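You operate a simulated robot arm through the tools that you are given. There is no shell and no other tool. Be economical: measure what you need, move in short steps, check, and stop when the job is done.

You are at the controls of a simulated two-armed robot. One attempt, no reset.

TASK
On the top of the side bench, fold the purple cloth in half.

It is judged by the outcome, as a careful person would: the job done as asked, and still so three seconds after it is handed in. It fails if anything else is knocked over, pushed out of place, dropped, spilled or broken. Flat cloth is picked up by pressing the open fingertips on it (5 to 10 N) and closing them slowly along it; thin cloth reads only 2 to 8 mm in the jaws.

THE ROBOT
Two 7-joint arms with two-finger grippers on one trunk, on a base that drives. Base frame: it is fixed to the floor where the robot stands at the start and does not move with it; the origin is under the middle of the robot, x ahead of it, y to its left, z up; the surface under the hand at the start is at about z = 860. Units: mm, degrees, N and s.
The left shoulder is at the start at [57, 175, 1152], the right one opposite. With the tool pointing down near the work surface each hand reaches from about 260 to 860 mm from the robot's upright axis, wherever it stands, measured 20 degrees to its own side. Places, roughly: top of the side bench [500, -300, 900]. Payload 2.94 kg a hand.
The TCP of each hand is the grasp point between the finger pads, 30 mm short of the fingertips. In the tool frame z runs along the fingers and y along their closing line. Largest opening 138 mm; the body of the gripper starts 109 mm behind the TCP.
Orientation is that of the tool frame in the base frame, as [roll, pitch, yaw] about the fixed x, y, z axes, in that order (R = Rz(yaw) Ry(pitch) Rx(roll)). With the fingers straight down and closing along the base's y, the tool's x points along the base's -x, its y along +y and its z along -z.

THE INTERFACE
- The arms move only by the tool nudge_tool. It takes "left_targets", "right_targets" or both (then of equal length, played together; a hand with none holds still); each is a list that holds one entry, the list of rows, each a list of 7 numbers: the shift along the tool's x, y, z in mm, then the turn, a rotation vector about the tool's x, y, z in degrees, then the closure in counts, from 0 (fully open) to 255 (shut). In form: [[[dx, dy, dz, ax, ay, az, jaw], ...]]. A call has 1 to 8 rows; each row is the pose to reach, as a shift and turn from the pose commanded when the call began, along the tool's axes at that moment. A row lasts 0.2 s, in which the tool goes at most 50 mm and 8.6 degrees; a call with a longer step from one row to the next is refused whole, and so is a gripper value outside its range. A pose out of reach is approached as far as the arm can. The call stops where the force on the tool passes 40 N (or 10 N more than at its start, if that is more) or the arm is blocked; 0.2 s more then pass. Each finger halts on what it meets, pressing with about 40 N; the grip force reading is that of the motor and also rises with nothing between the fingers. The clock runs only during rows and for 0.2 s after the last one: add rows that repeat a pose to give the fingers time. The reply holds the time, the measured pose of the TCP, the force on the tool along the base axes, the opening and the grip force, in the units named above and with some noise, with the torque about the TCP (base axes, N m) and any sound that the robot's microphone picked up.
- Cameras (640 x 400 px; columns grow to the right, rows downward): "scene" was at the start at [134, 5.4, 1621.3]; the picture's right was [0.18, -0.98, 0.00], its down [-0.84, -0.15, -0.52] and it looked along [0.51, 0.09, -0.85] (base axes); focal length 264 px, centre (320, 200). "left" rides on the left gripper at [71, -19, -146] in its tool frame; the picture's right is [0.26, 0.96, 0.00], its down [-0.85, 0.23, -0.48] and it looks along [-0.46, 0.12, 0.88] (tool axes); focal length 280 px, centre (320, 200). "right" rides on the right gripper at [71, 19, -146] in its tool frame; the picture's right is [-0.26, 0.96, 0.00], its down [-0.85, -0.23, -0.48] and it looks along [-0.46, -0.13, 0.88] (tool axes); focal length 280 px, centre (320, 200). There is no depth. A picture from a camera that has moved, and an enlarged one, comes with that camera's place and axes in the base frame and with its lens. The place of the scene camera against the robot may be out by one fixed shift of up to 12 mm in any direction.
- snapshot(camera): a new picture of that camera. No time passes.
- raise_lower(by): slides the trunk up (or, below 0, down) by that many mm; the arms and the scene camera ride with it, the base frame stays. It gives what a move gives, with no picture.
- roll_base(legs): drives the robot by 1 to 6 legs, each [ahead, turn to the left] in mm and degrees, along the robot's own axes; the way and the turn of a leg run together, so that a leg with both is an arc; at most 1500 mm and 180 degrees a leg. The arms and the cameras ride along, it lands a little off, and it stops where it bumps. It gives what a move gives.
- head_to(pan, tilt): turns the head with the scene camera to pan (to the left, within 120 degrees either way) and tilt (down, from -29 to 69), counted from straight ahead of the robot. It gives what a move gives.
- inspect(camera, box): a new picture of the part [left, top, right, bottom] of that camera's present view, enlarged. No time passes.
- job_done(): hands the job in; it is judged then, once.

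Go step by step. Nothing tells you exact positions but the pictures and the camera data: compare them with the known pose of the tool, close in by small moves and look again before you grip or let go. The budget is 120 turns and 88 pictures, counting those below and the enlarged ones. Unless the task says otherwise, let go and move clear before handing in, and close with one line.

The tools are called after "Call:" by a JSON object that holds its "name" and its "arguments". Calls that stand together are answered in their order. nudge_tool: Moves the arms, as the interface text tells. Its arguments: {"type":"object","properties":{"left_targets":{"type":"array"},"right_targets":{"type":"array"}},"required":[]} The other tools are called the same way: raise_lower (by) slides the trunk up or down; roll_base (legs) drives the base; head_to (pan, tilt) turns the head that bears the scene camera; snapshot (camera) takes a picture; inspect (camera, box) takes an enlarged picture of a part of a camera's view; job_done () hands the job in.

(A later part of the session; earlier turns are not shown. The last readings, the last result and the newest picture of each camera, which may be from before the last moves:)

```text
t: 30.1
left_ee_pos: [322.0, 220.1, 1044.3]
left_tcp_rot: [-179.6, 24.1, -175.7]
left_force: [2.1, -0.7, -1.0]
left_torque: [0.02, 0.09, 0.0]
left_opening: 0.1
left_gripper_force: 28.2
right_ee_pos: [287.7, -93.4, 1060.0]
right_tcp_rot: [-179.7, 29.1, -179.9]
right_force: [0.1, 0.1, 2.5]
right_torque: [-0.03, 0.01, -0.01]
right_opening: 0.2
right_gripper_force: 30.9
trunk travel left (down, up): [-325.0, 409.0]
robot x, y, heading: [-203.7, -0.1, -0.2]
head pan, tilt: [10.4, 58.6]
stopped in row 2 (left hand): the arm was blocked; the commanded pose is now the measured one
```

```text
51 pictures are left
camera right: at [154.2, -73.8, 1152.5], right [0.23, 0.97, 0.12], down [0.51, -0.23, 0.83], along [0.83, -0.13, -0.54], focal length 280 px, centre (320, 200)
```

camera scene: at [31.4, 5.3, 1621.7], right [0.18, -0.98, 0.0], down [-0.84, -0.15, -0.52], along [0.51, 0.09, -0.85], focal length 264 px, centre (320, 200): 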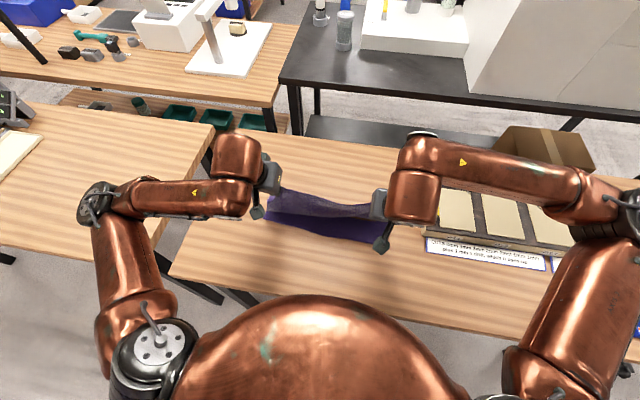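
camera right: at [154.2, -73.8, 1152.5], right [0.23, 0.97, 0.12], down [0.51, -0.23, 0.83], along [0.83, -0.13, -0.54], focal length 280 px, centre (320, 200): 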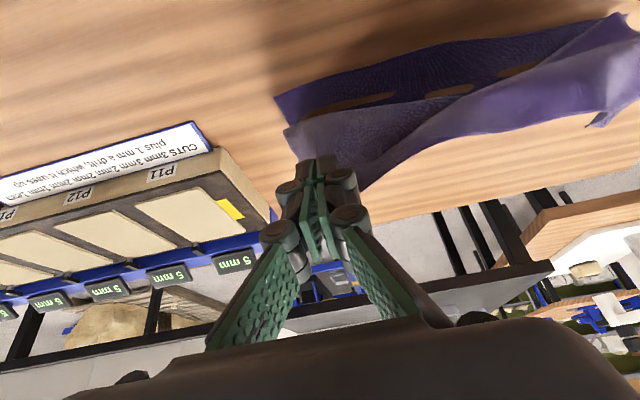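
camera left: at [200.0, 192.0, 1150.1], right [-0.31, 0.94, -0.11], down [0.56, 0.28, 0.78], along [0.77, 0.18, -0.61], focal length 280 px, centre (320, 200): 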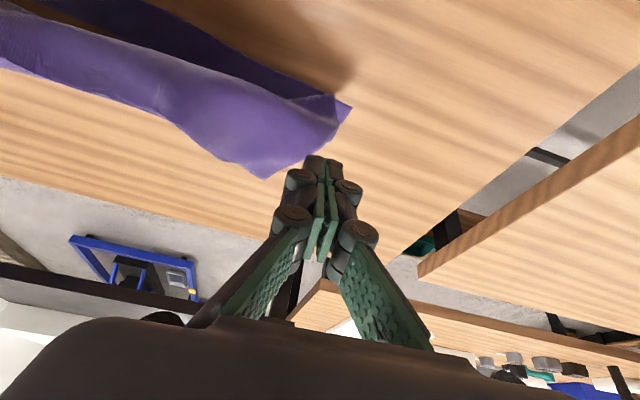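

The base swing overshot: the left hand has let its corner slip and perhaps the right has too. I'll look at the state of the cloth before doing anything.

Call:
{"name": "nudge_tool", "arguments": {"left_targets": [[[0, 0, 0, 0, 0, 0, 255], [0, 0, 0, 0, 0, 0, 255], [0, 0, 0, 0, 0, 0, 255]]], "right_targets": [[[0, 0, 0, 0, 0, 0, 255], [0, 0, 0, 0, 0, 0, 255], [0, 0, 0, 0, 0, 0, 255]]]}}

Call:
{"name": "snapshot", "arguments": {"camera": "scene"}}

Call:
{"name": "snapshot", "arguments": {"camera": "right"}}

Call:
{"name": "snapshot", "arguments": {"camera": "left"}}

```text
t: 30.9
left_ee_pos: [318.3, 208.8, 1042.0]
left_tcp_rot: [179.6, 25.0, -179.7]
left_force: [0.0, -0.1, -0.6]
left_torque: [-0.02, 0.07, 0.03]
left_opening: 0.0
left_gripper_force: 28.1
right_ee_pos: [299.2, -92.0, 1055.0]
right_tcp_rot: [180.0, 27.9, -180.0]
right_force: [2.2, 0.1, -1.9]
right_torque: [0.0, 0.08, 0.02]
right_opening: 6.6
right_gripper_force: 39.5
trunk travel left (down, up): [-325.0, 409.0]
robot x, y, heading: [-202.1, 2.1, 0.0]
head pan, tilt: [10.4, 58.6]
```

```text
50 pictures are left
camera scene: at [-42.9, 5.4, 1621.3], right [0.18, -0.98, 0.0], down [-0.85, -0.15, -0.51], along [0.5, 0.09, -0.86], focal length 264 px, centre (320, 200)
```

scene: 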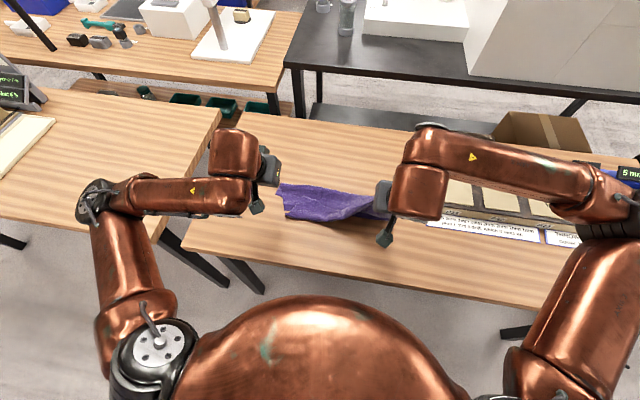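

```text
49 pictures are left
camera right: at [167.8, -71.9, 1151.1], right [0.23, 0.97, 0.12], down [0.53, -0.23, 0.82], along [0.82, -0.13, -0.56], focal length 280 px, centre (320, 200)
```

right: 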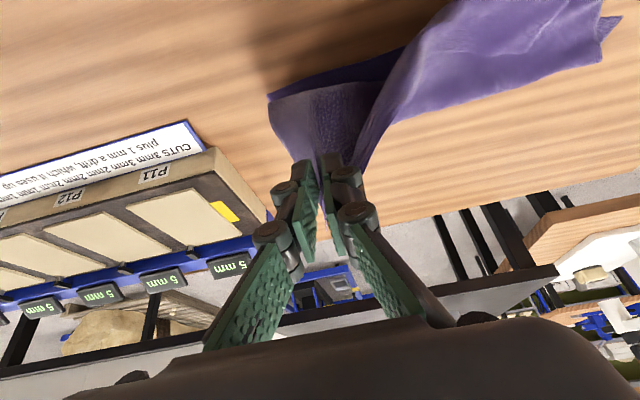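

```text
48 pictures are left
camera left: at [192.6, 186.4, 1144.7], right [-0.24, 0.96, -0.11], down [0.57, 0.23, 0.79], along [0.79, 0.13, -0.6], focal length 280 px, centre (320, 200)
```

left: 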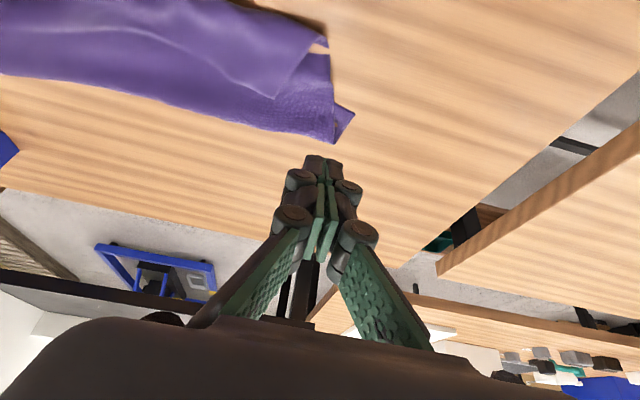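

The right hand still holds its corner over the near-right corner at (360,-144), while the left half has dropped roughly folded. I'll let the sway die out before laying the right corner down.

Call:
{"name": "nudge_tool", "arguments": {"right_targets": [[[0, 0, 0, 0, 0, 0, 255], [0, 0, 0, 0, 0, 0, 255], [0, 0, 0, 0, 0, 0, 255], [0, 0, 0, 0, 0, 0, 255], [0, 0, 0, 0, 0, 0, 255]]]}}

Call:
{"name": "snapshot", "arguments": {"camera": "right"}}

```text
t: 32.1
left_ee_pos: [316.9, 207.6, 1042.7]
left_tcp_rot: [179.8, 24.8, -179.6]
left_force: [-0.9, -0.2, 0.5]
left_torque: [0.04, -0.04, -0.02]
left_opening: 0.0
left_gripper_force: 29.1
right_ee_pos: [296.3, -90.5, 1054.4]
right_tcp_rot: [180.0, 28.1, 180.0]
right_force: [-0.3, -0.2, 0.6]
right_torque: [0.04, -0.03, 0.02]
right_opening: 4.9
right_gripper_force: 30.3
trunk travel left (down, up): [-325.0, 409.0]
robot x, y, heading: [-202.3, 3.8, 0.3]
head pan, tilt: [10.4, 58.6]
```

```text
47 pictures are left
camera right: at [166.3, -71.2, 1151.4], right [0.23, 0.96, 0.12], down [0.52, -0.23, 0.82], along [0.82, -0.12, -0.56], focal length 280 px, centre (320, 200)
```

right: 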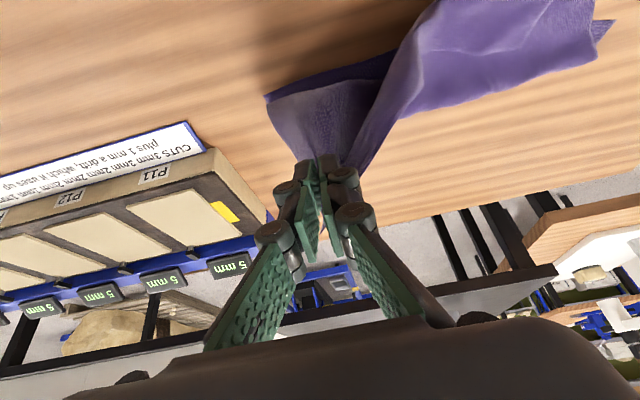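

The arms have settled. I'll zoom the scene camera on the cloth to understand how it lies.

Call:
{"name": "inspect", "arguments": {"camera": "scene", "box": [240, 150, 420, 262]}}

Call:
{"name": "inspect", "arguments": {"camera": "left", "box": [40, 0, 380, 160]}}

```text
3.56 times, centred on (330, 206) of scene
camera zoom: at [-69.2, 5.4, 1621.5], right [0.18, -0.98, 0.0], down [-0.84, -0.15, -0.52], along [0.51, 0.09, -0.85], focal length 938 px, centre (284, 179)
```

zoom: 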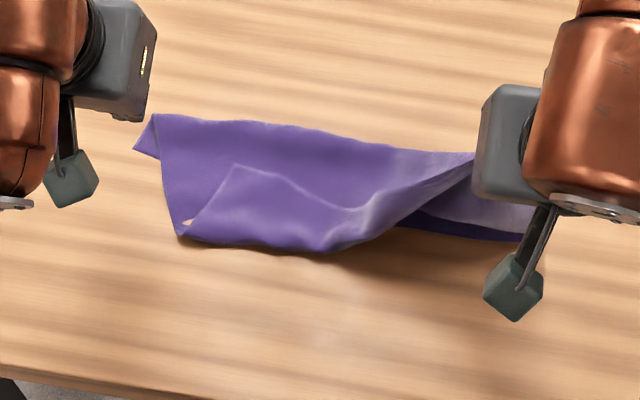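

```text
1.88 times, centred on (210, 80) of left
camera zoom: at [191.5, 186.2, 1145.3], right [-0.25, 0.96, -0.11], down [0.57, 0.23, 0.79], along [0.79, 0.13, -0.6], focal length 528 px, centre (527, 426)
```

zoom: 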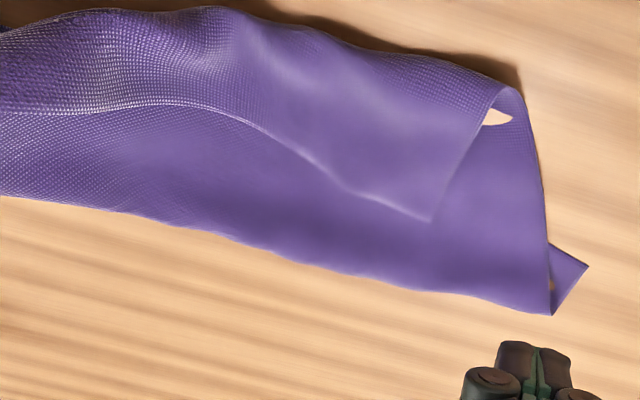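

The left side is now folded at x≈428 with the far-left corner lying on top as a flap, its tip near (385,145). I'll re-pinch that flap tip with the left hand, held upright, and then bring both corners back out to refold cleanly.

Call:
{"name": "nudge_tool", "arguments": {"left_targets": [[[1, -25, 30, 0, 6.2, 0, 181], [2, -49, 61, 0, 12.4, 0, 181], [3, -74, 91, 0, 18.6, 0, 181], [4.3, -98, 121, 0, 24.8, 0, 181], [4.3, -98, 121, 0, 24.8, 0, 181], [4.3, -98, 121, 0, 24.8, 0, 181]]]}}

Call:
{"name": "snapshot", "arguments": {"camera": "left"}}

Call:
{"name": "inspect", "arguments": {"camera": "scene", "box": [240, 150, 420, 262]}}

```text
t: 33.5
left_ee_pos: [365.9, 111.0, 929.0]
left_tcp_rot: [179.8, 0.0, -179.5]
left_force: [0.0, -0.5, -0.2]
left_torque: [0.05, 0.02, 0.01]
left_opening: 39.9
left_gripper_force: 0.1
right_ee_pos: [298.5, -90.9, 1053.4]
right_tcp_rot: [180.0, 27.8, 179.9]
right_force: [1.2, -0.2, -0.9]
right_torque: [0.0, 0.01, -0.03]
right_opening: 1.6
right_gripper_force: 26.3
trunk travel left (down, up): [-325.0, 409.0]
robot x, y, heading: [-201.0, -1.5, -0.5]
head pan, tilt: [10.4, 58.6]
```

```text
44 pictures are left
camera left: at [294.7, 89.3, 1075.5], right [-0.27, 0.96, 0.0], down [0.85, 0.24, 0.48], along [0.46, 0.13, -0.88], focal length 280 px, centre (320, 200)
```

left: 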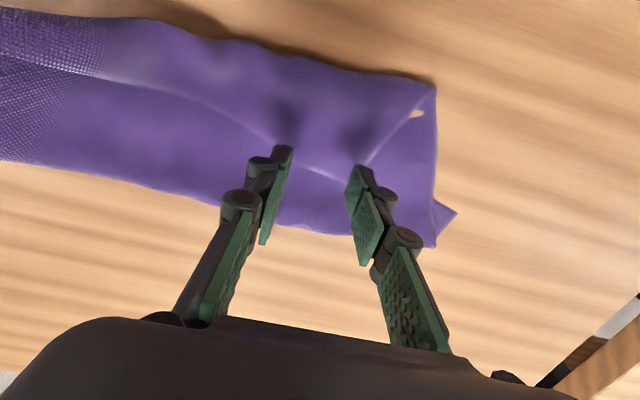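

```text
3.56 times, centred on (330, 206) of scene
camera zoom: at [-66.1, 4.7, 1621.2], right [0.18, -0.98, 0.0], down [-0.84, -0.15, -0.52], along [0.51, 0.09, -0.85], focal length 938 px, centre (284, 179)
```

zoom: 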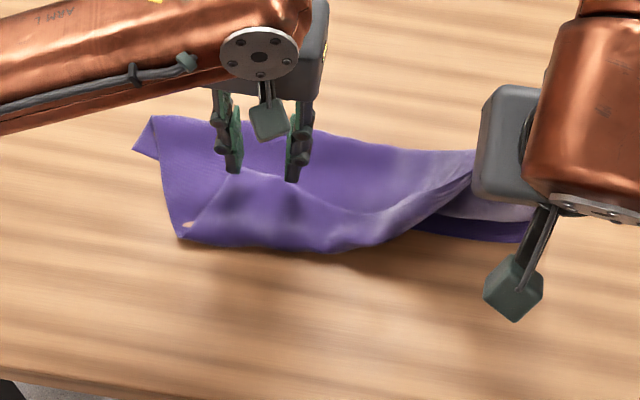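

The fingers straddle the flap tip well. I'll shift 6 mm inward and lower until I feel contact.

Call:
{"name": "nudge_tool", "arguments": {"left_targets": [[[6, -4, 15, 0, 0, 0, 181], [6, -4, 28, 0, 0, 0, 181], [6, -4, 31, 0, 0, 0, 181], [6, -4, 33, 0, 0, 0, 181], [6, -4, 35, 0, 0, 0, 181], [6, -4, 36, 0, 0, 0, 181], [6, -4, 36, 0, 0, 0, 181]]]}}

Call:
{"name": "snapshot", "arguments": {"camera": "left"}}

```text
t: 35.1
left_ee_pos: [360.0, 105.8, 893.4]
left_tcp_rot: [179.8, 0.0, -179.4]
left_force: [0.0, -0.2, 0.0]
left_torque: [-0.02, 0.0, -0.01]
left_opening: 40.1
left_gripper_force: 0.1
right_ee_pos: [299.1, -91.1, 1053.8]
right_tcp_rot: [-180.0, 28.1, 179.9]
right_force: [-0.7, 0.3, 2.0]
right_torque: [0.0, 0.03, 0.01]
right_opening: 0.6
right_gripper_force: 32.9
trunk travel left (down, up): [-325.0, 409.0]
robot x, y, heading: [-204.2, -2.9, 0.0]
head pan, tilt: [10.4, 58.6]
```

```text
42 pictures are left
camera left: at [289.5, 85.2, 1039.6], right [-0.27, 0.96, 0.0], down [0.85, 0.24, 0.48], along [0.46, 0.13, -0.88], focal length 280 px, centre (320, 200)
```

left: 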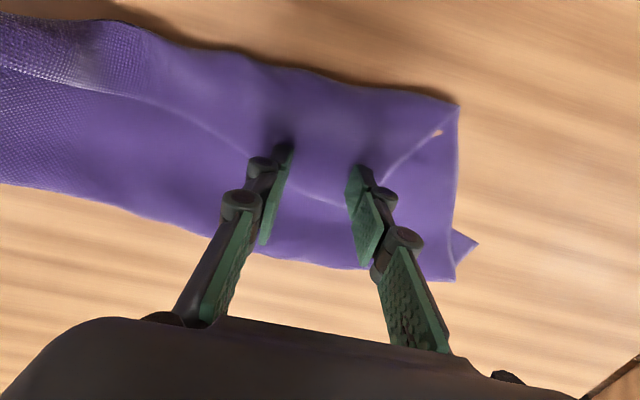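

I'll press a little further until the force reads about 7 N.

Call:
{"name": "nudge_tool", "arguments": {"left_targets": [[[0, 0, 1, 0, 0, 0, 181], [0, 0, 2, 0, 0, 0, 181], [0, 0, 3, 0, 0, 0, 181], [0, 0, 3.5, 0, 0, 0, 181], [0, 0, 3.5, 0, 0, 0, 181]]]}}

```text
t: 36.3
left_ee_pos: [359.4, 105.6, 892.0]
left_tcp_rot: [179.8, 0.3, -179.4]
left_force: [-0.5, 0.6, 13.9]
left_torque: [-0.12, 0.01, 0.02]
left_opening: 40.6
left_gripper_force: 0.9
right_ee_pos: [298.5, -91.2, 1054.1]
right_tcp_rot: [-180.0, 27.9, 180.0]
right_force: [-0.8, 0.1, 1.9]
right_torque: [0.04, 0.0, 0.0]
right_opening: 0.0
right_gripper_force: 30.2
trunk travel left (down, up): [-325.0, 409.0]
robot x, y, heading: [-199.4, 2.4, 0.0]
head pan, tilt: [10.4, 58.6]
```

It reads 14 N, so I'll ease back and close slowly.

Call:
{"name": "nudge_tool", "arguments": {"left_targets": [[[0, 0, -0.8, 0, 0, 0, 188], [0, 0, -0.8, 0, 0, 0, 195], [0, 0, -0.8, 0, 0, 0, 202], [0, 0, -0.8, 0, 0, 0, 209], [0, 0, -0.8, 0, 0, 0, 216], [0, 0, -0.7, 0, 0, 0, 223], [0, 0, -0.6, 0, 0, 0, 230], [0, 0, -0.6, 0, 0, 0, 237]]]}}

Call:
{"name": "snapshot", "arguments": {"camera": "left"}}

Call:
{"name": "snapshot", "arguments": {"camera": "right"}}

```text
t: 38.1
left_ee_pos: [359.4, 106.0, 890.5]
left_tcp_rot: [179.7, -0.1, -179.5]
left_force: [-0.6, 0.1, 2.7]
left_torque: [0.01, -0.02, 0.07]
left_opening: 9.4
left_gripper_force: 0.1
right_ee_pos: [299.3, -90.5, 1053.9]
right_tcp_rot: [180.0, 28.0, 180.0]
right_force: [-0.6, 0.8, 1.5]
right_torque: [0.09, -0.02, 0.08]
right_opening: 0.1
right_gripper_force: 26.4
trunk travel left (down, up): [-325.0, 409.0]
robot x, y, heading: [-200.1, -2.5, 0.2]
head pan, tilt: [10.4, 58.6]
```

```text
41 pictures are left
camera left: at [289.2, 85.4, 1036.4], right [-0.27, 0.96, 0.0], down [0.85, 0.24, 0.48], along [0.46, 0.13, -0.88], focal length 280 px, centre (320, 200)
```

left: 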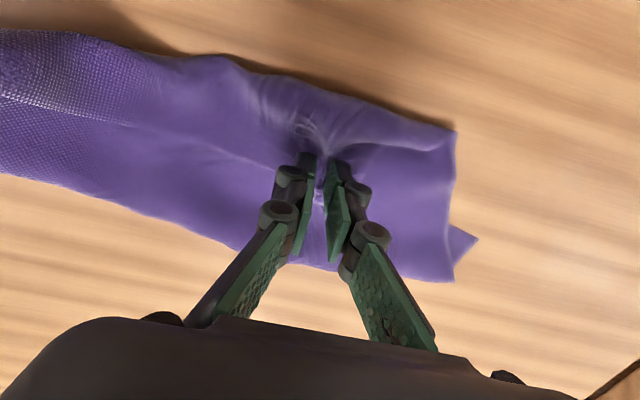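

```text
40 pictures are left
camera right: at [167.7, -71.4, 1150.5], right [0.23, 0.96, 0.12], down [0.53, -0.23, 0.82], along [0.82, -0.12, -0.56], focal length 280 px, centre (320, 200)
```

right: 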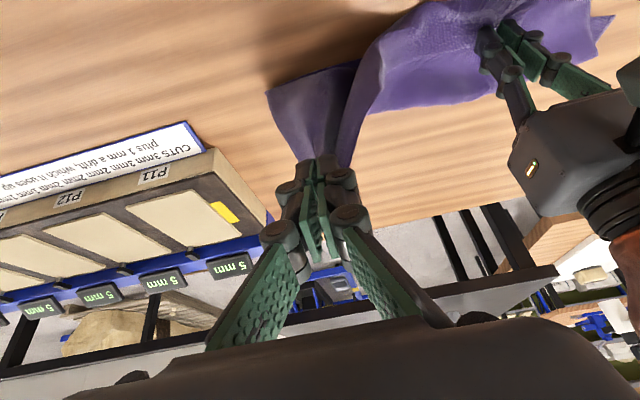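

Cloth is bunching between the left fingers, and the right still holds. I'll finish closing the left and lift it a little to see what it caught.

Call:
{"name": "nudge_tool", "arguments": {"left_targets": [[[0, 0, 0.4, 0, 0, 0, 243], [0, 0, 0.4, 0, 0, 0, 249], [0, 0, 0.4, 0, 0, 0, 255], [0, 0, 0.4, 0, 0, 0, 255], [0, 0, -10, 0, 0, 0, 255], [0, 0, -25, 0, 0, 0, 255], [0, 0, -40, 0, 0, 0, 255], [0, 0, -40, 0, 0, 0, 255]]]}}

Call:
{"name": "snapshot", "arguments": {"camera": "left"}}

Call:
{"name": "inspect", "arguments": {"camera": "scene", "box": [240, 150, 420, 262]}}

```text
t: 39.9
left_ee_pos: [361.0, 106.7, 930.1]
left_tcp_rot: [179.8, 0.0, -179.5]
left_force: [0.2, -0.1, -1.0]
left_torque: [-0.01, -0.02, 0.02]
left_opening: 2.5
left_gripper_force: 29.3
right_ee_pos: [299.5, -90.5, 1052.7]
right_tcp_rot: [-180.0, 28.1, -180.0]
right_force: [-0.5, 0.9, 0.5]
right_torque: [-0.03, 0.02, 0.0]
right_opening: 1.6
right_gripper_force: 28.2
trunk travel left (down, up): [-325.0, 409.0]
robot x, y, heading: [-204.6, 2.5, 0.0]
head pan, tilt: [10.4, 58.6]
```

```text
39 pictures are left
camera left: at [289.6, 85.6, 1076.5], right [-0.27, 0.96, 0.0], down [0.85, 0.24, 0.48], along [0.46, 0.13, -0.88], focal length 280 px, centre (320, 200)
```

left: 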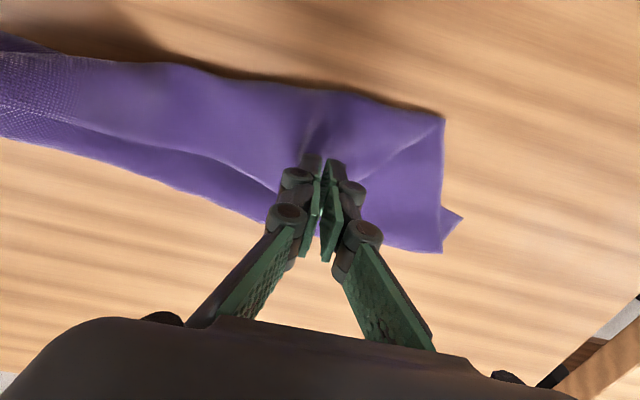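

```text
3.56 times, centred on (330, 206) of scene
camera zoom: at [-66.6, 5.1, 1621.2], right [0.18, -0.98, 0.0], down [-0.84, -0.15, -0.52], along [0.51, 0.09, -0.85], focal length 938 px, centre (284, 179)
```

zoom: 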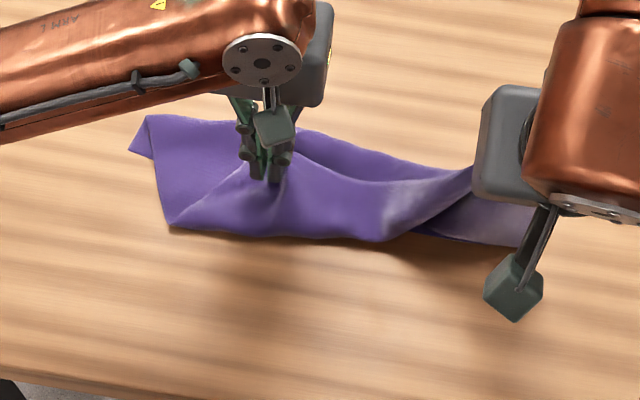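

The left hand has the flap corner again. I'll bring both hands up and forward together to unfold the cloth, straightening the right hand on the way.

Call:
{"name": "nudge_tool", "arguments": {"left_targets": [[[-9, 11, -35, 0, 0, 0, 255], [-34, 23, -70, 0, 0, 0, 255], [-69, 40, -95, 0, 0, 0, 255], [-104, 58, -105, 0, 0, 0, 255], [-139, 75, -110, 0, 0, 0, 255], [-174, 91, -110, 0, 0, 0, 255], [-209, 103, -105, 0, 0, 0, 255], [-229, 111, -100, 0, 0, 0, 255]]], "right_targets": [[[-28.3, 0, 12.8, 0, 3.5, 0, 255], [-59.2, 0, 29.2, 0, 7, 0, 255], [-94.5, 0, 47.9, 0, 10.5, 0, 255], [-128.9, 0, 68.5, 0, 14, 0, 255], [-158.4, 0, 87.5, 0, 17.5, 0, 255], [-187, 0, 108.4, 0, 21, 0, 255], [-215.5, 0, 129.2, 0, 24.5, 0, 255], [-239.7, 0, 147.7, 0, 28, 0, 255]]]}}

Call:
{"name": "snapshot", "arguments": {"camera": "scene"}}

Call:
{"name": "snapshot", "arguments": {"camera": "left"}}

Call:
{"name": "snapshot", "arguments": {"camera": "right"}}

```text
t: 41.7
left_ee_pos: [593.1, 224.2, 1027.1]
left_tcp_rot: [-180.0, -0.2, -179.5]
left_force: [0.1, 0.1, 0.7]
left_torque: [-0.5, -0.09, -0.03]
left_opening: 0.3
left_gripper_force: 26.9
right_ee_pos: [582.7, -86.8, 1036.4]
right_tcp_rot: [-179.8, -0.1, -179.8]
right_force: [1.1, 4.2, -0.1]
right_torque: [0.13, 0.09, 0.1]
right_opening: 2.5
right_gripper_force: 30.7
right hand out of reach, approached as far as the arm can: row 8
trunk travel left (down, up): [-325.0, 409.0]
robot x, y, heading: [-199.9, 5.3, -0.2]
head pan, tilt: [10.4, 58.6]
```

```text
37 pictures are left
camera scene: at [-58.3, 11.8, 1621.3], right [0.18, -0.98, 0.0], down [-0.84, -0.16, -0.52], along [0.51, 0.09, -0.86], focal length 264 px, centre (320, 200)
```

scene: 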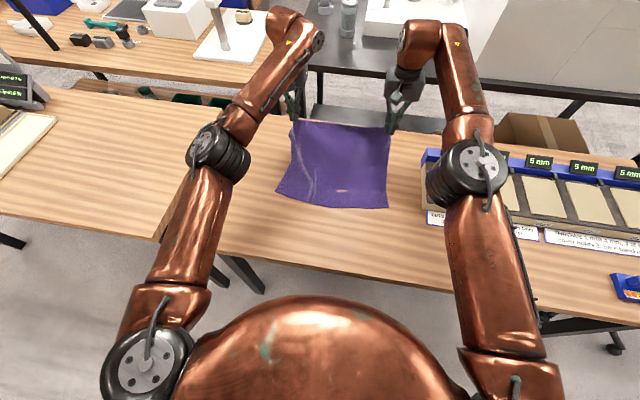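

```text
36 pictures are left
camera left: at [523.1, 203.9, 1174.2], right [-0.27, 0.96, 0.0], down [0.85, 0.24, 0.47], along [0.45, 0.13, -0.88], focal length 280 px, centre (320, 200)
```

left: 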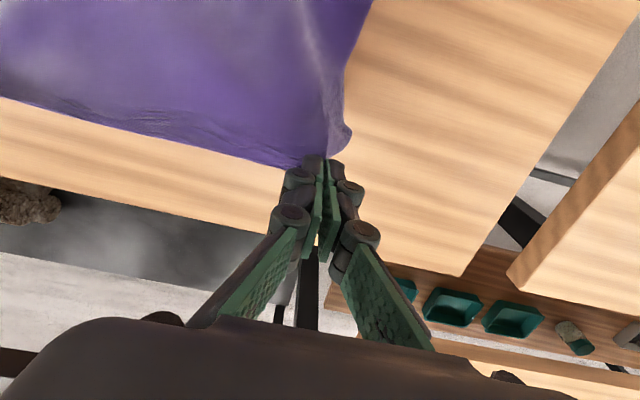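

```text
35 pictures are left
camera right: at [511.6, -68.2, 1182.1], right [0.26, 0.97, 0.0], down [0.85, -0.23, 0.47], along [0.46, -0.13, -0.88], focal length 280 px, centre (320, 200)
```

right: 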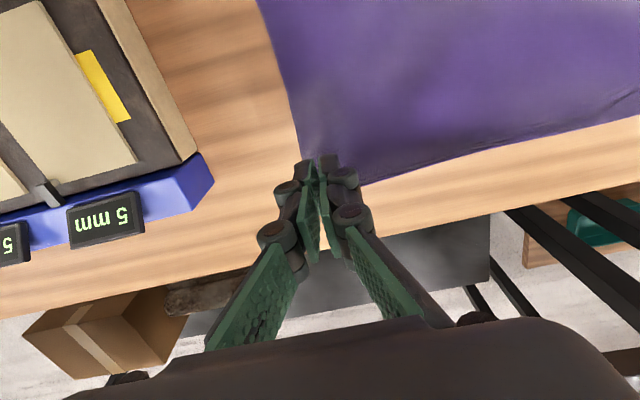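

The cloth is unfolded again with both far corners held, and its near edge is now around x≈395. I'll redo the fold slowly with the arms only, since there is now room to tilt.

Call:
{"name": "nudge_tool", "arguments": {"left_targets": [[[20, -1, -3, 0, -3, 0, 255], [41, -2, -5, 0, -6, 0, 255], [63, -3, -5, 0, -9, 0, 255], [84, -4, -2, 0, -12, 0, 255], [104, -4, 2, 0, -15, 0, 255], [122, -4, 9, 0, -18, 0, 255], [139, -4, 17, 0, -21, 0, 255], [153, -4, 28, 0, -24, 0, 255]]], "right_targets": [[[10, 0, 6, 0, -3, 0, 255], [31, 0, 4, 0, -6, 0, 255], [53, 0, 4, 0, -9, 0, 255], [74, 0, 7, 0, -12, 0, 255], [94, 0, 11, 0, -15, 0, 255], [112, 0, 18, 0, -18, 0, 255], [129, 0, 26, 0, -21, 0, 255], [143, 0, 37, 0, -24, 0, 255]]]}}

Call:
{"name": "snapshot", "arguments": {"camera": "scene"}}

Call:
{"name": "snapshot", "arguments": {"camera": "left"}}

Call:
{"name": "snapshot", "arguments": {"camera": "right"}}

```text
t: 43.5
left_ee_pos: [433.3, 213.9, 1004.5]
left_tcp_rot: [179.8, 24.2, -179.5]
left_force: [1.1, 0.0, -1.1]
left_torque: [0.0, 0.02, 0.03]
left_opening: 6.0
left_gripper_force: 40.7
right_ee_pos: [433.1, -92.8, 1000.6]
right_tcp_rot: [180.0, 24.2, 179.9]
right_force: [1.4, 3.4, -1.4]
right_torque: [0.28, 0.03, 0.14]
right_opening: 1.1
right_gripper_force: 28.5
right hand out of reach, approached as far as the arm can: row 1
trunk travel left (down, up): [-325.0, 409.0]
robot x, y, heading: [-202.4, 0.8, -0.3]
head pan, tilt: [10.4, 58.6]
```

```text
34 pictures are left
camera scene: at [-69.4, 5.5, 1621.7], right [0.18, -0.98, 0.0], down [-0.84, -0.15, -0.52], along [0.51, 0.09, -0.85], focal length 264 px, centre (320, 200)
```

scene: 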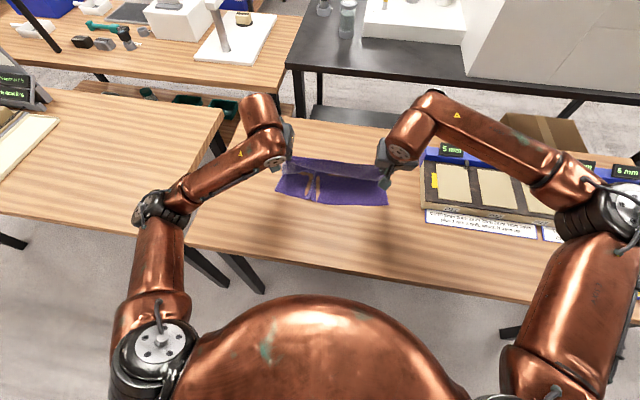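

```text
33 pictures are left
camera left: at [309.2, 192.4, 1108.9], right [-0.25, 0.96, -0.1], down [0.58, 0.23, 0.78], along [0.78, 0.13, -0.61], focal length 280 px, centre (320, 200)
```

left: 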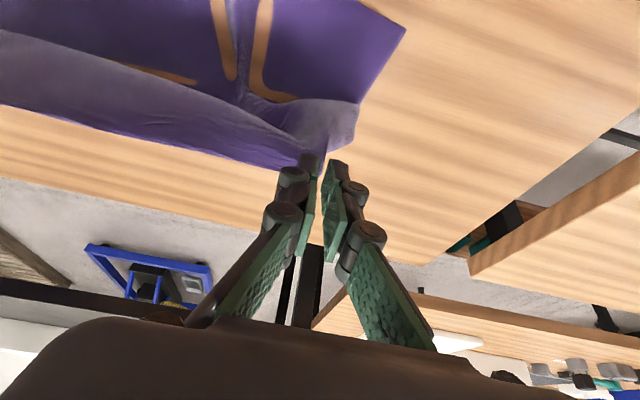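

```text
32 pictures are left
camera right: at [308.8, -73.6, 1106.2], right [0.24, 0.96, 0.11], down [0.58, -0.23, 0.78], along [0.78, -0.12, -0.61], focal length 280 px, centre (320, 200)
```

right: 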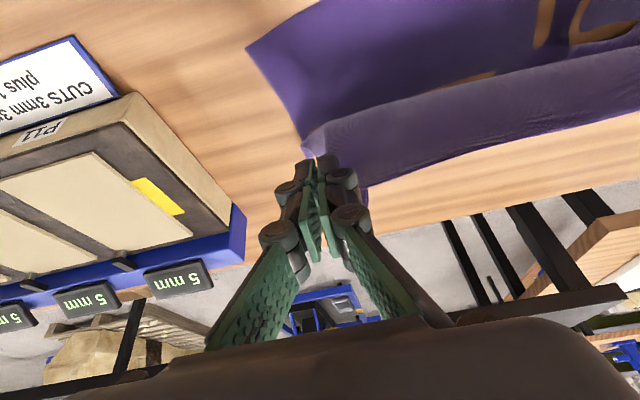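

The fold is over cleanly, with the near corners at about (388,255) and (402,-129). I'll continue down toward the near edge with more forward tilt, stopping partway to look.

Call:
{"name": "nudge_tool", "arguments": {"left_targets": [[[16.1, 0, 6.8, 0, -3, 0, 255], [32.7, 0, 16.6, 0, -6, 0, 255], [49.1, 0, 29.7, 0, -9, 0, 255], [64.5, 0, 43.6, 0, -12, 0, 255], [78.9, 0, 57.9, 0, -15, 0, 255], [78.9, 0, 57.9, 0, -15, 0, 255]]], "right_targets": [[[11, 0, 4.9, 0, -3, 0, 255], [23.9, 0, 16.6, 0, -6, 0, 255], [37.7, 0, 30.2, 0, -9, 0, 255], [51.8, 0, 44.6, 0, -12, 0, 255], [65.1, 0, 59.5, 0, -15, 0, 255], [65.1, 0, 59.5, 0, -15, 0, 255]]]}}

Call:
{"name": "snapshot", "arguments": {"camera": "scene"}}

Call:
{"name": "snapshot", "arguments": {"camera": "left"}}

Call:
{"name": "snapshot", "arguments": {"camera": "right"}}

```text
t: 44.9
left_ee_pos: [387.3, 215.2, 917.7]
left_tcp_rot: [179.7, 39.1, -179.7]
left_force: [-3.9, -0.7, 3.7]
left_torque: [0.04, -0.03, 0.02]
left_opening: 0.0
left_gripper_force: 23.2
right_ee_pos: [398.0, -93.5, 918.5]
right_tcp_rot: [180.0, 39.0, 180.0]
right_force: [-0.1, 0.7, -0.3]
right_torque: [0.02, 0.01, 0.03]
right_opening: 0.2
right_gripper_force: 28.3
trunk travel left (down, up): [-325.0, 409.0]
robot x, y, heading: [-200.6, 0.7, -0.1]
head pan, tilt: [10.4, 58.6]
```

```text
31 pictures are left
camera scene: at [-66.6, 5.0, 1621.3], right [0.18, -0.98, 0.0], down [-0.84, -0.15, -0.52], along [0.51, 0.09, -0.85], focal length 264 px, centre (320, 200)
```

scene: 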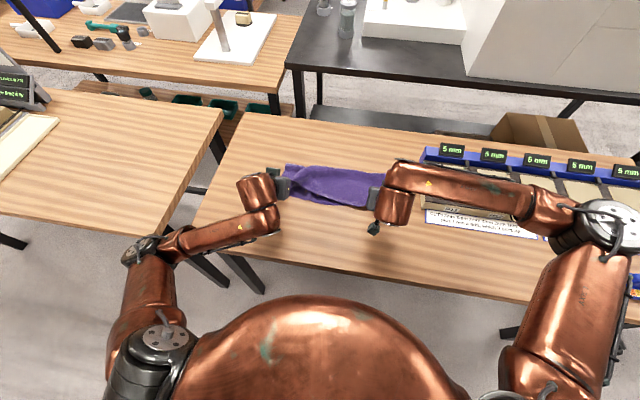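

```text
30 pictures are left
camera left: at [240.1, 193.1, 986.5], right [-0.21, 0.96, -0.16], down [0.36, 0.23, 0.91], along [0.91, 0.13, -0.39], focal length 280 px, centre (320, 200)
```

left: 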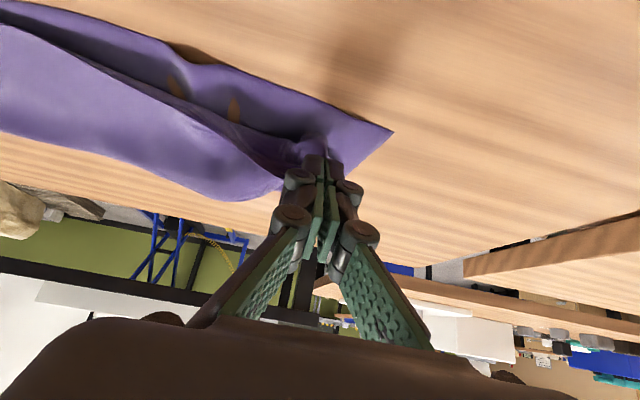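

```text
29 pictures are left
camera right: at [251.8, -73.8, 987.9], right [0.2, 0.96, 0.17], down [0.36, -0.23, 0.9], along [0.91, -0.12, -0.39], focal length 280 px, centre (320, 200)
```

right: 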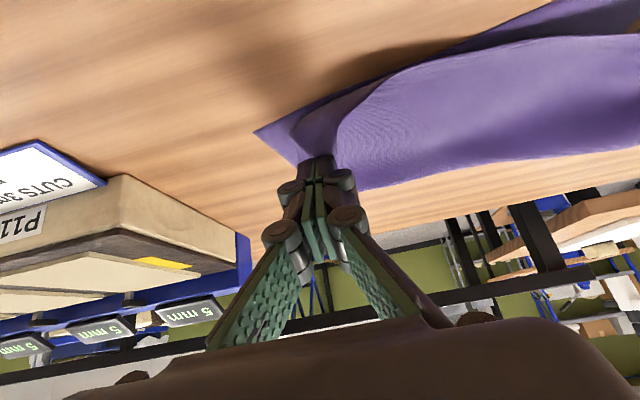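

Both corners are nearly at the near edge. I'll make the last small step down.

Call:
{"name": "nudge_tool", "arguments": {"left_targets": [[[10, 0, 5, 0, -3, 0, 255], [21, 0, 10, 0, -6, 0, 255], [21, 0, 10, 0, -6, 0, 255]]], "right_targets": [[[10, 0, 6, 0, -3, 0, 255], [19.2, 0, 12.7, 0, -6, 0, 255], [19.2, 0, 12.7, 0, -6, 0, 255]]]}}

Call:
{"name": "inspect", "arguments": {"camera": "scene", "box": [250, 140, 410, 240]}}

Call:
{"name": "snapshot", "arguments": {"camera": "left"}}

Call:
{"name": "snapshot", "arguments": {"camera": "right"}}

```text
t: 45.7
left_ee_pos: [375.1, 213.2, 896.7]
left_tcp_rot: [179.7, 45.0, -179.8]
left_force: [-1.3, -2.3, 2.6]
left_torque: [0.01, 0.0, 0.04]
left_opening: 2.8
left_gripper_force: 38.1
right_ee_pos: [392.1, -93.8, 896.2]
right_tcp_rot: [-180.0, 45.0, 179.9]
right_force: [-0.7, 0.8, 0.2]
right_torque: [-0.01, 0.01, 0.01]
right_opening: 0.2
right_gripper_force: 28.2
trunk travel left (down, up): [-325.0, 409.0]
robot x, y, heading: [-201.0, 1.2, -0.2]
head pan, tilt: [10.4, 58.6]
```

```text
4.00 times, centred on (330, 190) of scene
camera zoom: at [-66.9, 5.1, 1621.3], right [0.18, -0.98, 0.0], down [-0.84, -0.15, -0.52], along [0.51, 0.09, -0.85], focal length 1055 px, centre (280, 240)
```

zoom: 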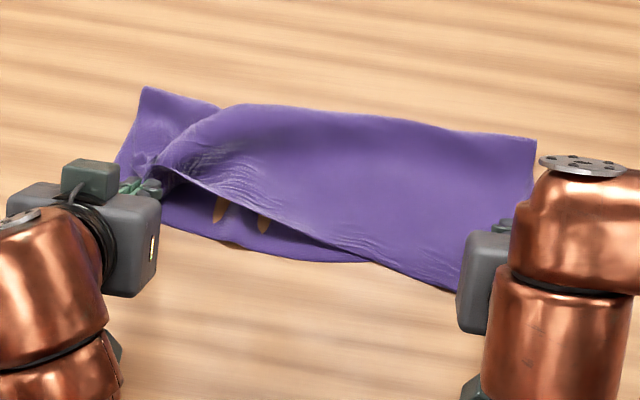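

```text
27 pictures are left
camera left: at [223.2, 192.3, 950.2], right [-0.19, 0.96, -0.18], down [0.26, 0.23, 0.94], along [0.95, 0.13, -0.3], focal length 280 px, centre (320, 200)
```

left: 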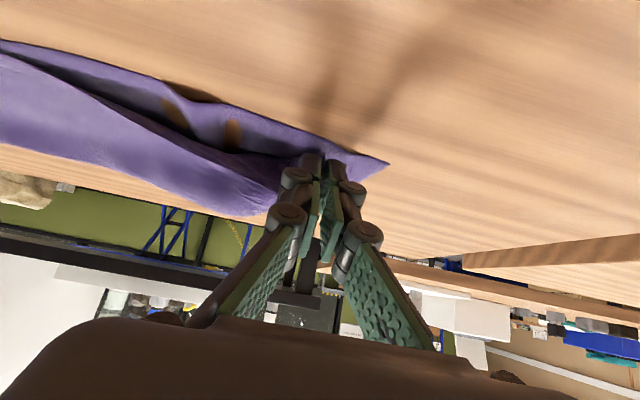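

```text
26 pictures are left
camera right: at [238.4, -73.5, 950.4], right [0.19, 0.96, 0.19], down [0.26, -0.23, 0.94], along [0.95, -0.13, -0.3], focal length 280 px, centre (320, 200)
```

right: 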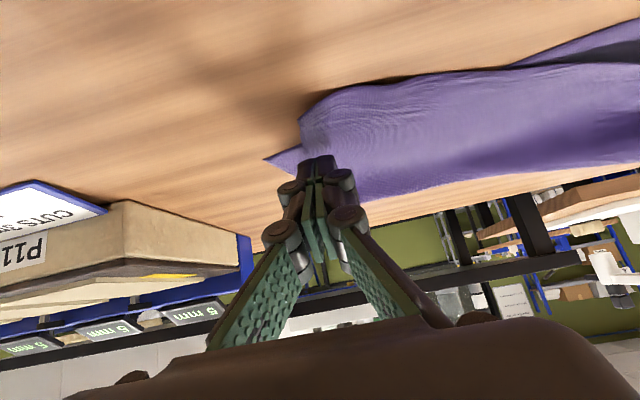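

The corners are down, though the left corner looks a bit bunched. I'll open both jaws gently, back out along the fingers, and look.

Call:
{"name": "nudge_tool", "arguments": {"left_targets": [[[0, 0, 0, 0, 0, 0, 235], [0, 0, 0, 0, 0, 0, 215], [0, 0, 0, 0, 0, 0, 195], [0, 0, 0, 0, 0, 0, 181], [0, 0, -20, 0, 0, 0, 181], [0, 0, -50, 0, 0, 0, 181], [0, 0, -90, 0, 0, 0, 181]]], "right_targets": [[[0, 0, 0, 0, 0, 0, 235], [0, 0, 0, 0, 0, 0, 215], [0, 0, 0, 0, 0, 0, 195], [0, 0, 0, 0, 0, 0, 181], [0, 0, -20, 0, 0, 0, 181], [0, 0, -50, 0, 0, 0, 181], [0, 0, -90, 0, 0, 0, 181]]]}}

Call:
{"name": "inspect", "arguments": {"camera": "scene", "box": [250, 140, 410, 240]}}

Call:
{"name": "snapshot", "arguments": {"camera": "left"}}

Call:
{"name": "snapshot", "arguments": {"camera": "right"}}

```text
t: 47.3
left_ee_pos: [332.7, 211.9, 939.3]
left_tcp_rot: [179.6, 45.1, -179.8]
left_force: [0.5, -1.0, 0.0]
left_torque: [-0.01, 0.01, 0.03]
left_opening: 40.1
left_gripper_force: 0.0
left hand out of reach, approached as far as the arm can: row 7
right_ee_pos: [327.1, -94.3, 960.3]
right_tcp_rot: [-180.0, 44.9, 179.9]
right_force: [0.2, 0.0, 0.0]
right_torque: [0.03, -0.03, 0.04]
right_opening: 40.1
right_gripper_force: 0.1
trunk travel left (down, up): [-325.0, 409.0]
robot x, y, heading: [-200.2, -1.9, 0.1]
head pan, tilt: [10.4, 58.6]
```

```text
4.00 times, centred on (330, 190) of scene
camera zoom: at [-67.3, 3.1, 1621.4], right [0.18, -0.98, 0.0], down [-0.84, -0.15, -0.52], along [0.51, 0.09, -0.85], focal length 1055 px, centre (280, 240)
```

zoom: 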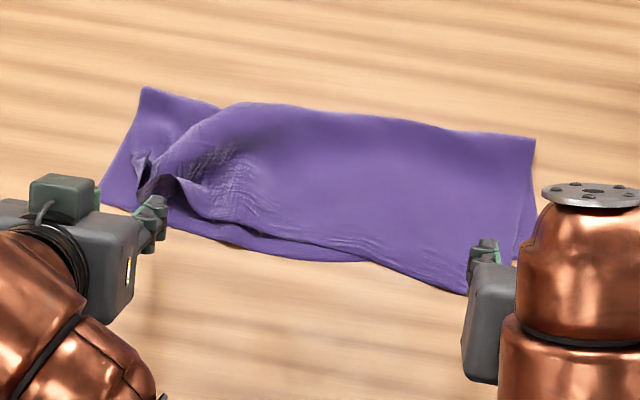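

```text
24 pictures are left
camera left: at [180.3, 191.0, 992.6], right [-0.19, 0.96, -0.18], down [0.26, 0.23, 0.94], along [0.95, 0.14, -0.29], focal length 280 px, centre (320, 200)
```

left: 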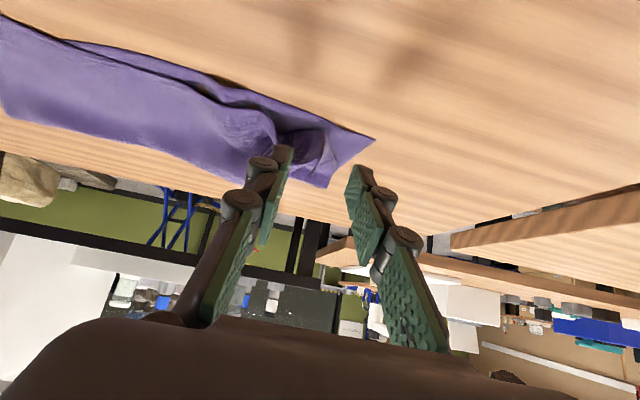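

```text
23 pictures are left
camera right: at [174.3, -75.0, 1014.4], right [0.19, 0.96, 0.19], down [0.26, -0.23, 0.94], along [0.95, -0.13, -0.3], focal length 280 px, centre (320, 200)
```

right: 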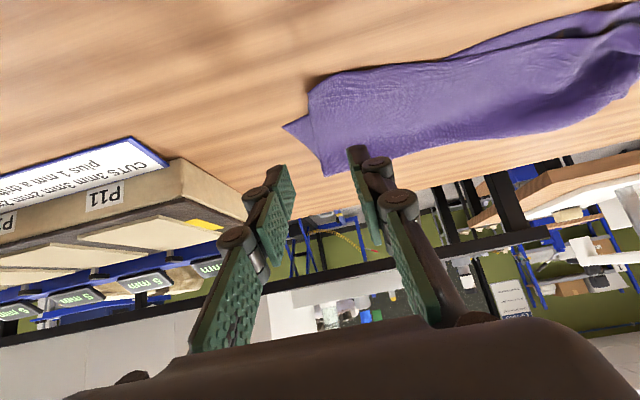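

The right side is folded well but overshoots the near edge slightly, and the left corner is bunched. I'll turn both hands upright above the corners for a clear look.

Call:
{"name": "nudge_tool", "arguments": {"left_targets": [[[-4, -2, -8, 0, 8, 0, 181], [-14, -4, -8, 0, 16, 0, 181], [-24, -6, 0, 0, 24, 0, 181], [-34, -8, 8, 0, 32, 0, 181], [-43, -10, 15, 0, 40, 0, 181], [-51, -12, 22, 0, 45, 0, 181], [-51, -12, 22, 0, 45, 0, 181]]], "right_targets": [[[-6, 0, 0, 0, 8, 0, 181], [-12, 0, 4, 0, 16, 0, 181], [-18, 0, 8, 0, 24, 0, 181], [-24, 0, 12, 0, 32, 0, 181], [-30, 0, 16, 0, 40, 0, 181], [-36, 0, 21, 0, 45, 0, 181], [-36, 0, 21, 0, 45, 0, 181]]]}}

Call:
{"name": "snapshot", "arguments": {"camera": "left"}}

Call:
{"name": "snapshot", "arguments": {"camera": "right"}}

```text
t: 48.9
left_ee_pos: [386.4, 201.2, 960.0]
left_tcp_rot: [179.8, 0.0, -179.5]
left_force: [0.0, -0.1, 0.3]
left_torque: [0.0, -0.03, 0.02]
left_opening: 40.0
left_gripper_force: 0.0
left hand out of reach, approached as far as the arm can: row 1
right_ee_pos: [367.1, -94.8, 970.9]
right_tcp_rot: [-180.0, 0.0, -180.0]
right_force: [-0.1, 0.5, -1.0]
right_torque: [0.0, -0.01, -0.01]
right_opening: 40.1
right_gripper_force: 0.1
trunk travel left (down, up): [-325.0, 409.0]
robot x, y, heading: [-202.1, 3.2, -0.1]
head pan, tilt: [10.4, 58.6]
```

```text
22 pictures are left
camera left: at [315.9, 180.1, 1105.4], right [-0.27, 0.96, 0.0], down [0.85, 0.24, 0.48], along [0.46, 0.13, -0.88], focal length 280 px, centre (320, 200)
```

left: 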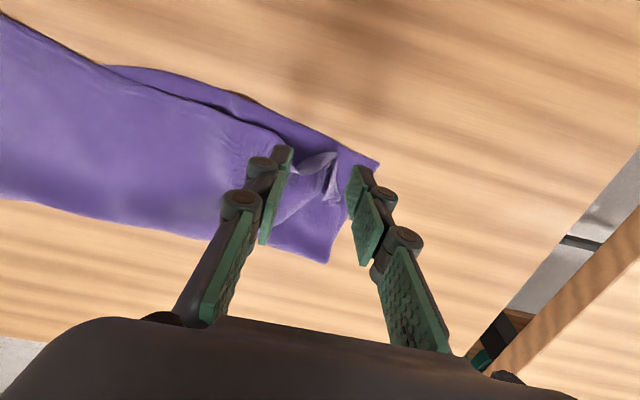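

```text
21 pictures are left
camera right: at [297.4, -74.1, 1117.7], right [0.26, 0.97, 0.0], down [0.85, -0.23, 0.47], along [0.46, -0.12, -0.88], focal length 280 px, centre (320, 200)
```

right: 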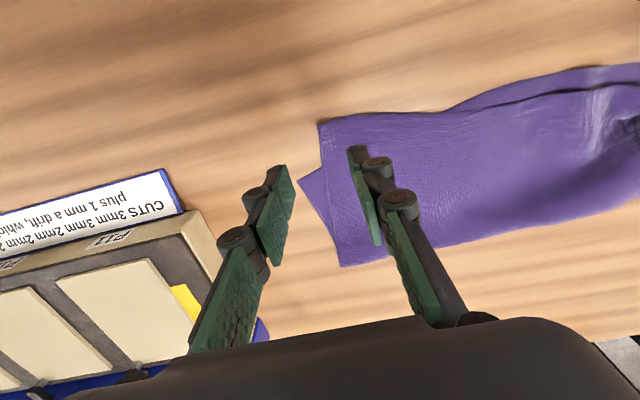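

The right top corner is at (356,-89) against the bottom corner at (407,-123). I'll zoom in on the bunched left corner.

Call:
{"name": "inspect", "arguments": {"camera": "left", "box": [180, 90, 420, 270]}}

Call:
{"name": "inspect", "arguments": {"camera": "scene", "box": [260, 140, 400, 227]}}

```text
2.22 times, centred on (300, 180) of left
camera zoom: at [315.9, 180.1, 1105.4], right [-0.27, 0.96, 0.0], down [0.85, 0.24, 0.48], along [0.46, 0.13, -0.88], focal length 623 px, centre (364, 244)
```

zoom: 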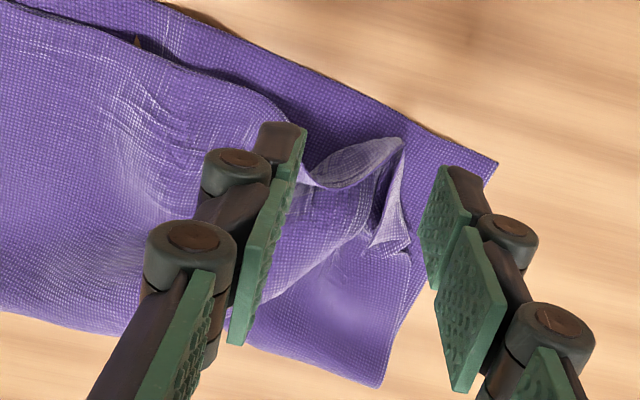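

```text
4.57 times, centred on (330, 184) of scene
camera zoom: at [-67.1, 5.3, 1621.3], right [0.18, -0.98, 0.0], down [-0.84, -0.15, -0.52], along [0.51, 0.09, -0.85], focal length 1206 px, centre (274, 275)
```

zoom: 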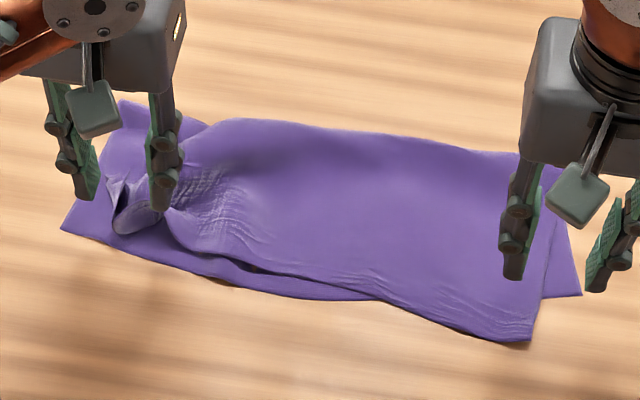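

On the left the top corner stands up as a small crumple around (405,218), and on the right the top layer overhangs bare bench by about 45 mm. I'll lower the left hand around the crumple and the right onto the overhang to re-place both corners.

Call:
{"name": "nudge_tool", "arguments": {"left_targets": [[[-9, 9, 10, 0, 0, 0, 181], [-17, 17, 30, 0, 0, 0, 181], [-17, 17, 50, 0, 0, 0, 181], [-17, 17, 60, 0, 0, 0, 181], [-17, 17, 60, 0, 0, 0, 181]]], "right_targets": [[[-4, 20, 10, 0, 0, 0, 181], [-9, 39, 25, 0, 0, 0, 181], [-9, 39, 45, 0, 0, 0, 181], [-9, 39, 65, 0, 0, 0, 181], [-9, 39, 73, 0, 0, 0, 181]]]}}

Call:
{"name": "snapshot", "arguments": {"camera": "left"}}

Call:
{"name": "snapshot", "arguments": {"camera": "right"}}

```text
t: 50.1
left_ee_pos: [403.4, 218.7, 900.1]
left_tcp_rot: [179.8, 0.0, -179.5]
left_force: [-0.1, -0.5, -0.4]
left_torque: [0.0, -0.02, -0.01]
left_opening: 39.7
left_gripper_force: 0.0
right_ee_pos: [377.3, -53.4, 897.1]
right_tcp_rot: [-179.9, -0.1, 179.9]
right_force: [-0.7, -0.1, -0.3]
right_torque: [0.0, 0.0, -0.03]
right_opening: 39.9
right_gripper_force: 0.0
trunk travel left (down, up): [-325.0, 409.0]
robot x, y, heading: [-201.4, 0.7, 0.1]
head pan, tilt: [10.4, 58.6]
```

```text
18 pictures are left
camera left: at [332.9, 197.2, 1045.3], right [-0.27, 0.96, 0.0], down [0.85, 0.24, 0.48], along [0.46, 0.13, -0.88], focal length 280 px, centre (320, 200)
```

left: 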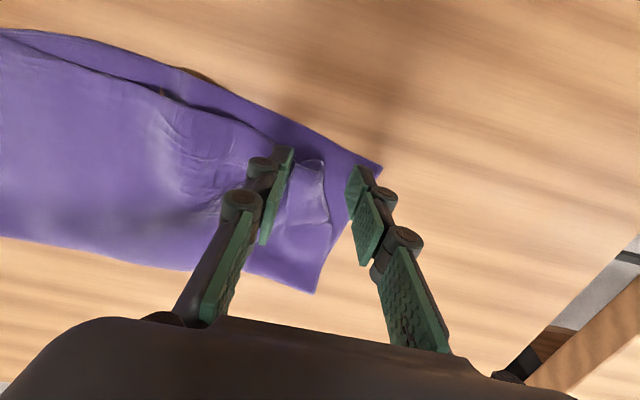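

```text
17 pictures are left
camera right: at [306.4, -34.6, 1044.3], right [0.26, 0.96, 0.0], down [0.85, -0.23, 0.48], along [0.46, -0.12, -0.88], focal length 280 px, centre (320, 200)
```

right: 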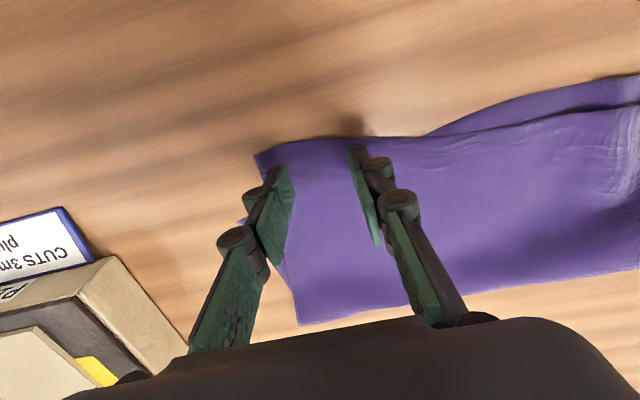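

The left jaws straddle the crumple and the right is just over the overhanging edge. I'll close the left slowly on it and lower the right to contact.

Call:
{"name": "nudge_tool", "arguments": {"left_targets": [[[0, 0, 2, 0, 0, 0, 190], [0, 0, 3, 0, 0, 0, 200], [0, 0, 3, 0, 0, 0, 210], [0, 0, 3, 0, 0, 0, 220], [0, 0, 3, 0, 0, 0, 230], [0, 0, 3, 0, 0, 0, 240], [0, 0, 3, 0, 0, 0, 255], [0, 0, 3, 0, 0, 0, 255]]], "right_targets": [[[4, -3, 2, 0, 0, 0, 181], [4, -3, 4, 0, 0, 0, 181], [4, -3, 5, 0, 0, 0, 181], [4, -3, 6, 0, 0, 0, 181], [4, -3, 7, 0, 0, 0, 181], [4, -3, 7.5, 0, 0, 0, 181], [4, -3, 7.5, 0, 0, 0, 181], [4, -3, 7.5, 0, 0, 0, 181]]]}}

Call:
{"name": "snapshot", "arguments": {"camera": "left"}}

```text
t: 51.9
left_ee_pos: [403.1, 218.8, 895.5]
left_tcp_rot: [179.8, 0.1, -179.5]
left_force: [-0.2, 0.5, 3.6]
left_torque: [0.07, -0.04, -0.03]
left_opening: 2.4
left_gripper_force: 32.5
right_ee_pos: [372.3, -56.9, 891.1]
right_tcp_rot: [-180.0, 0.0, -179.9]
right_force: [2.9, -0.6, 11.0]
right_torque: [0.14, -0.17, -0.06]
right_opening: 40.4
right_gripper_force: 0.1
trunk travel left (down, up): [-325.0, 409.0]
robot x, y, heading: [-200.7, 1.0, -0.1]
head pan, tilt: [10.4, 58.6]
```

```text
16 pictures are left
camera left: at [332.2, 197.6, 1043.1], right [-0.27, 0.96, 0.0], down [0.85, 0.24, 0.48], along [0.46, 0.13, -0.88], focal length 280 px, centre (320, 200)
```

left: 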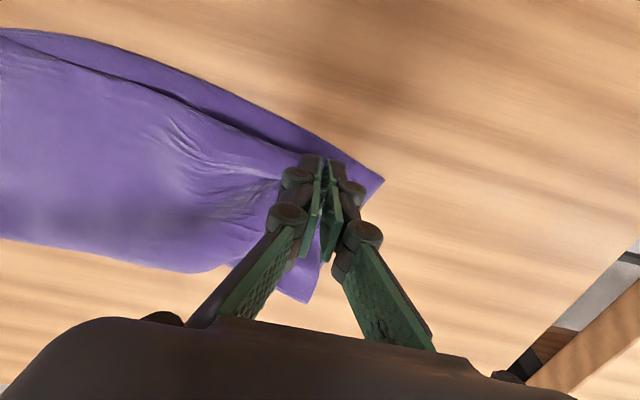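

The left holds the corner. Now I'll close the right slowly on the overhang.

Call:
{"name": "nudge_tool", "arguments": {"right_targets": [[[0, 0, -0.4, 0, 0, 0, 191], [0, 0, -0.4, 0, 0, 0, 201], [0, 0, -0.4, 0, 0, 0, 211], [0, 0, -0.2, 0, 0, 0, 221], [0, 0, -0.1, 0, 0, 0, 231], [0, 0, 0, 0, 0, 0, 241], [0, 0, 0, 0, 0, 0, 255], [0, 0, 0, 0, 0, 0, 255]]]}}

Call:
{"name": "snapshot", "arguments": {"camera": "right"}}

```text
t: 53.7
left_ee_pos: [403.4, 218.1, 896.6]
left_tcp_rot: [179.8, 0.1, -179.5]
left_force: [-0.3, -2.0, -0.8]
left_torque: [-0.11, -0.02, -0.02]
left_opening: 4.9
left_gripper_force: 29.8
right_ee_pos: [373.2, -56.7, 891.1]
right_tcp_rot: [-179.9, 0.1, -180.0]
right_force: [0.2, 2.4, -0.2]
right_torque: [0.14, -0.06, 0.01]
right_opening: 3.3
right_gripper_force: 29.0
trunk travel left (down, up): [-325.0, 409.0]
robot x, y, heading: [-199.3, 3.3, -0.1]
head pan, tilt: [10.4, 58.6]
```

```text
15 pictures are left
camera right: at [301.8, -37.2, 1038.0], right [0.26, 0.96, 0.0], down [0.85, -0.23, 0.48], along [0.46, -0.12, -0.88], focal length 280 px, centre (320, 200)
```

right: 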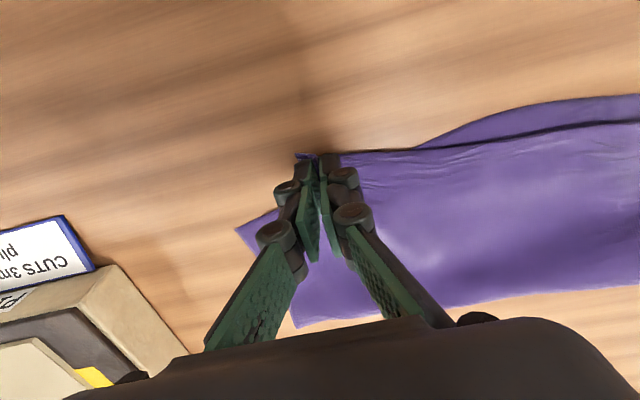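

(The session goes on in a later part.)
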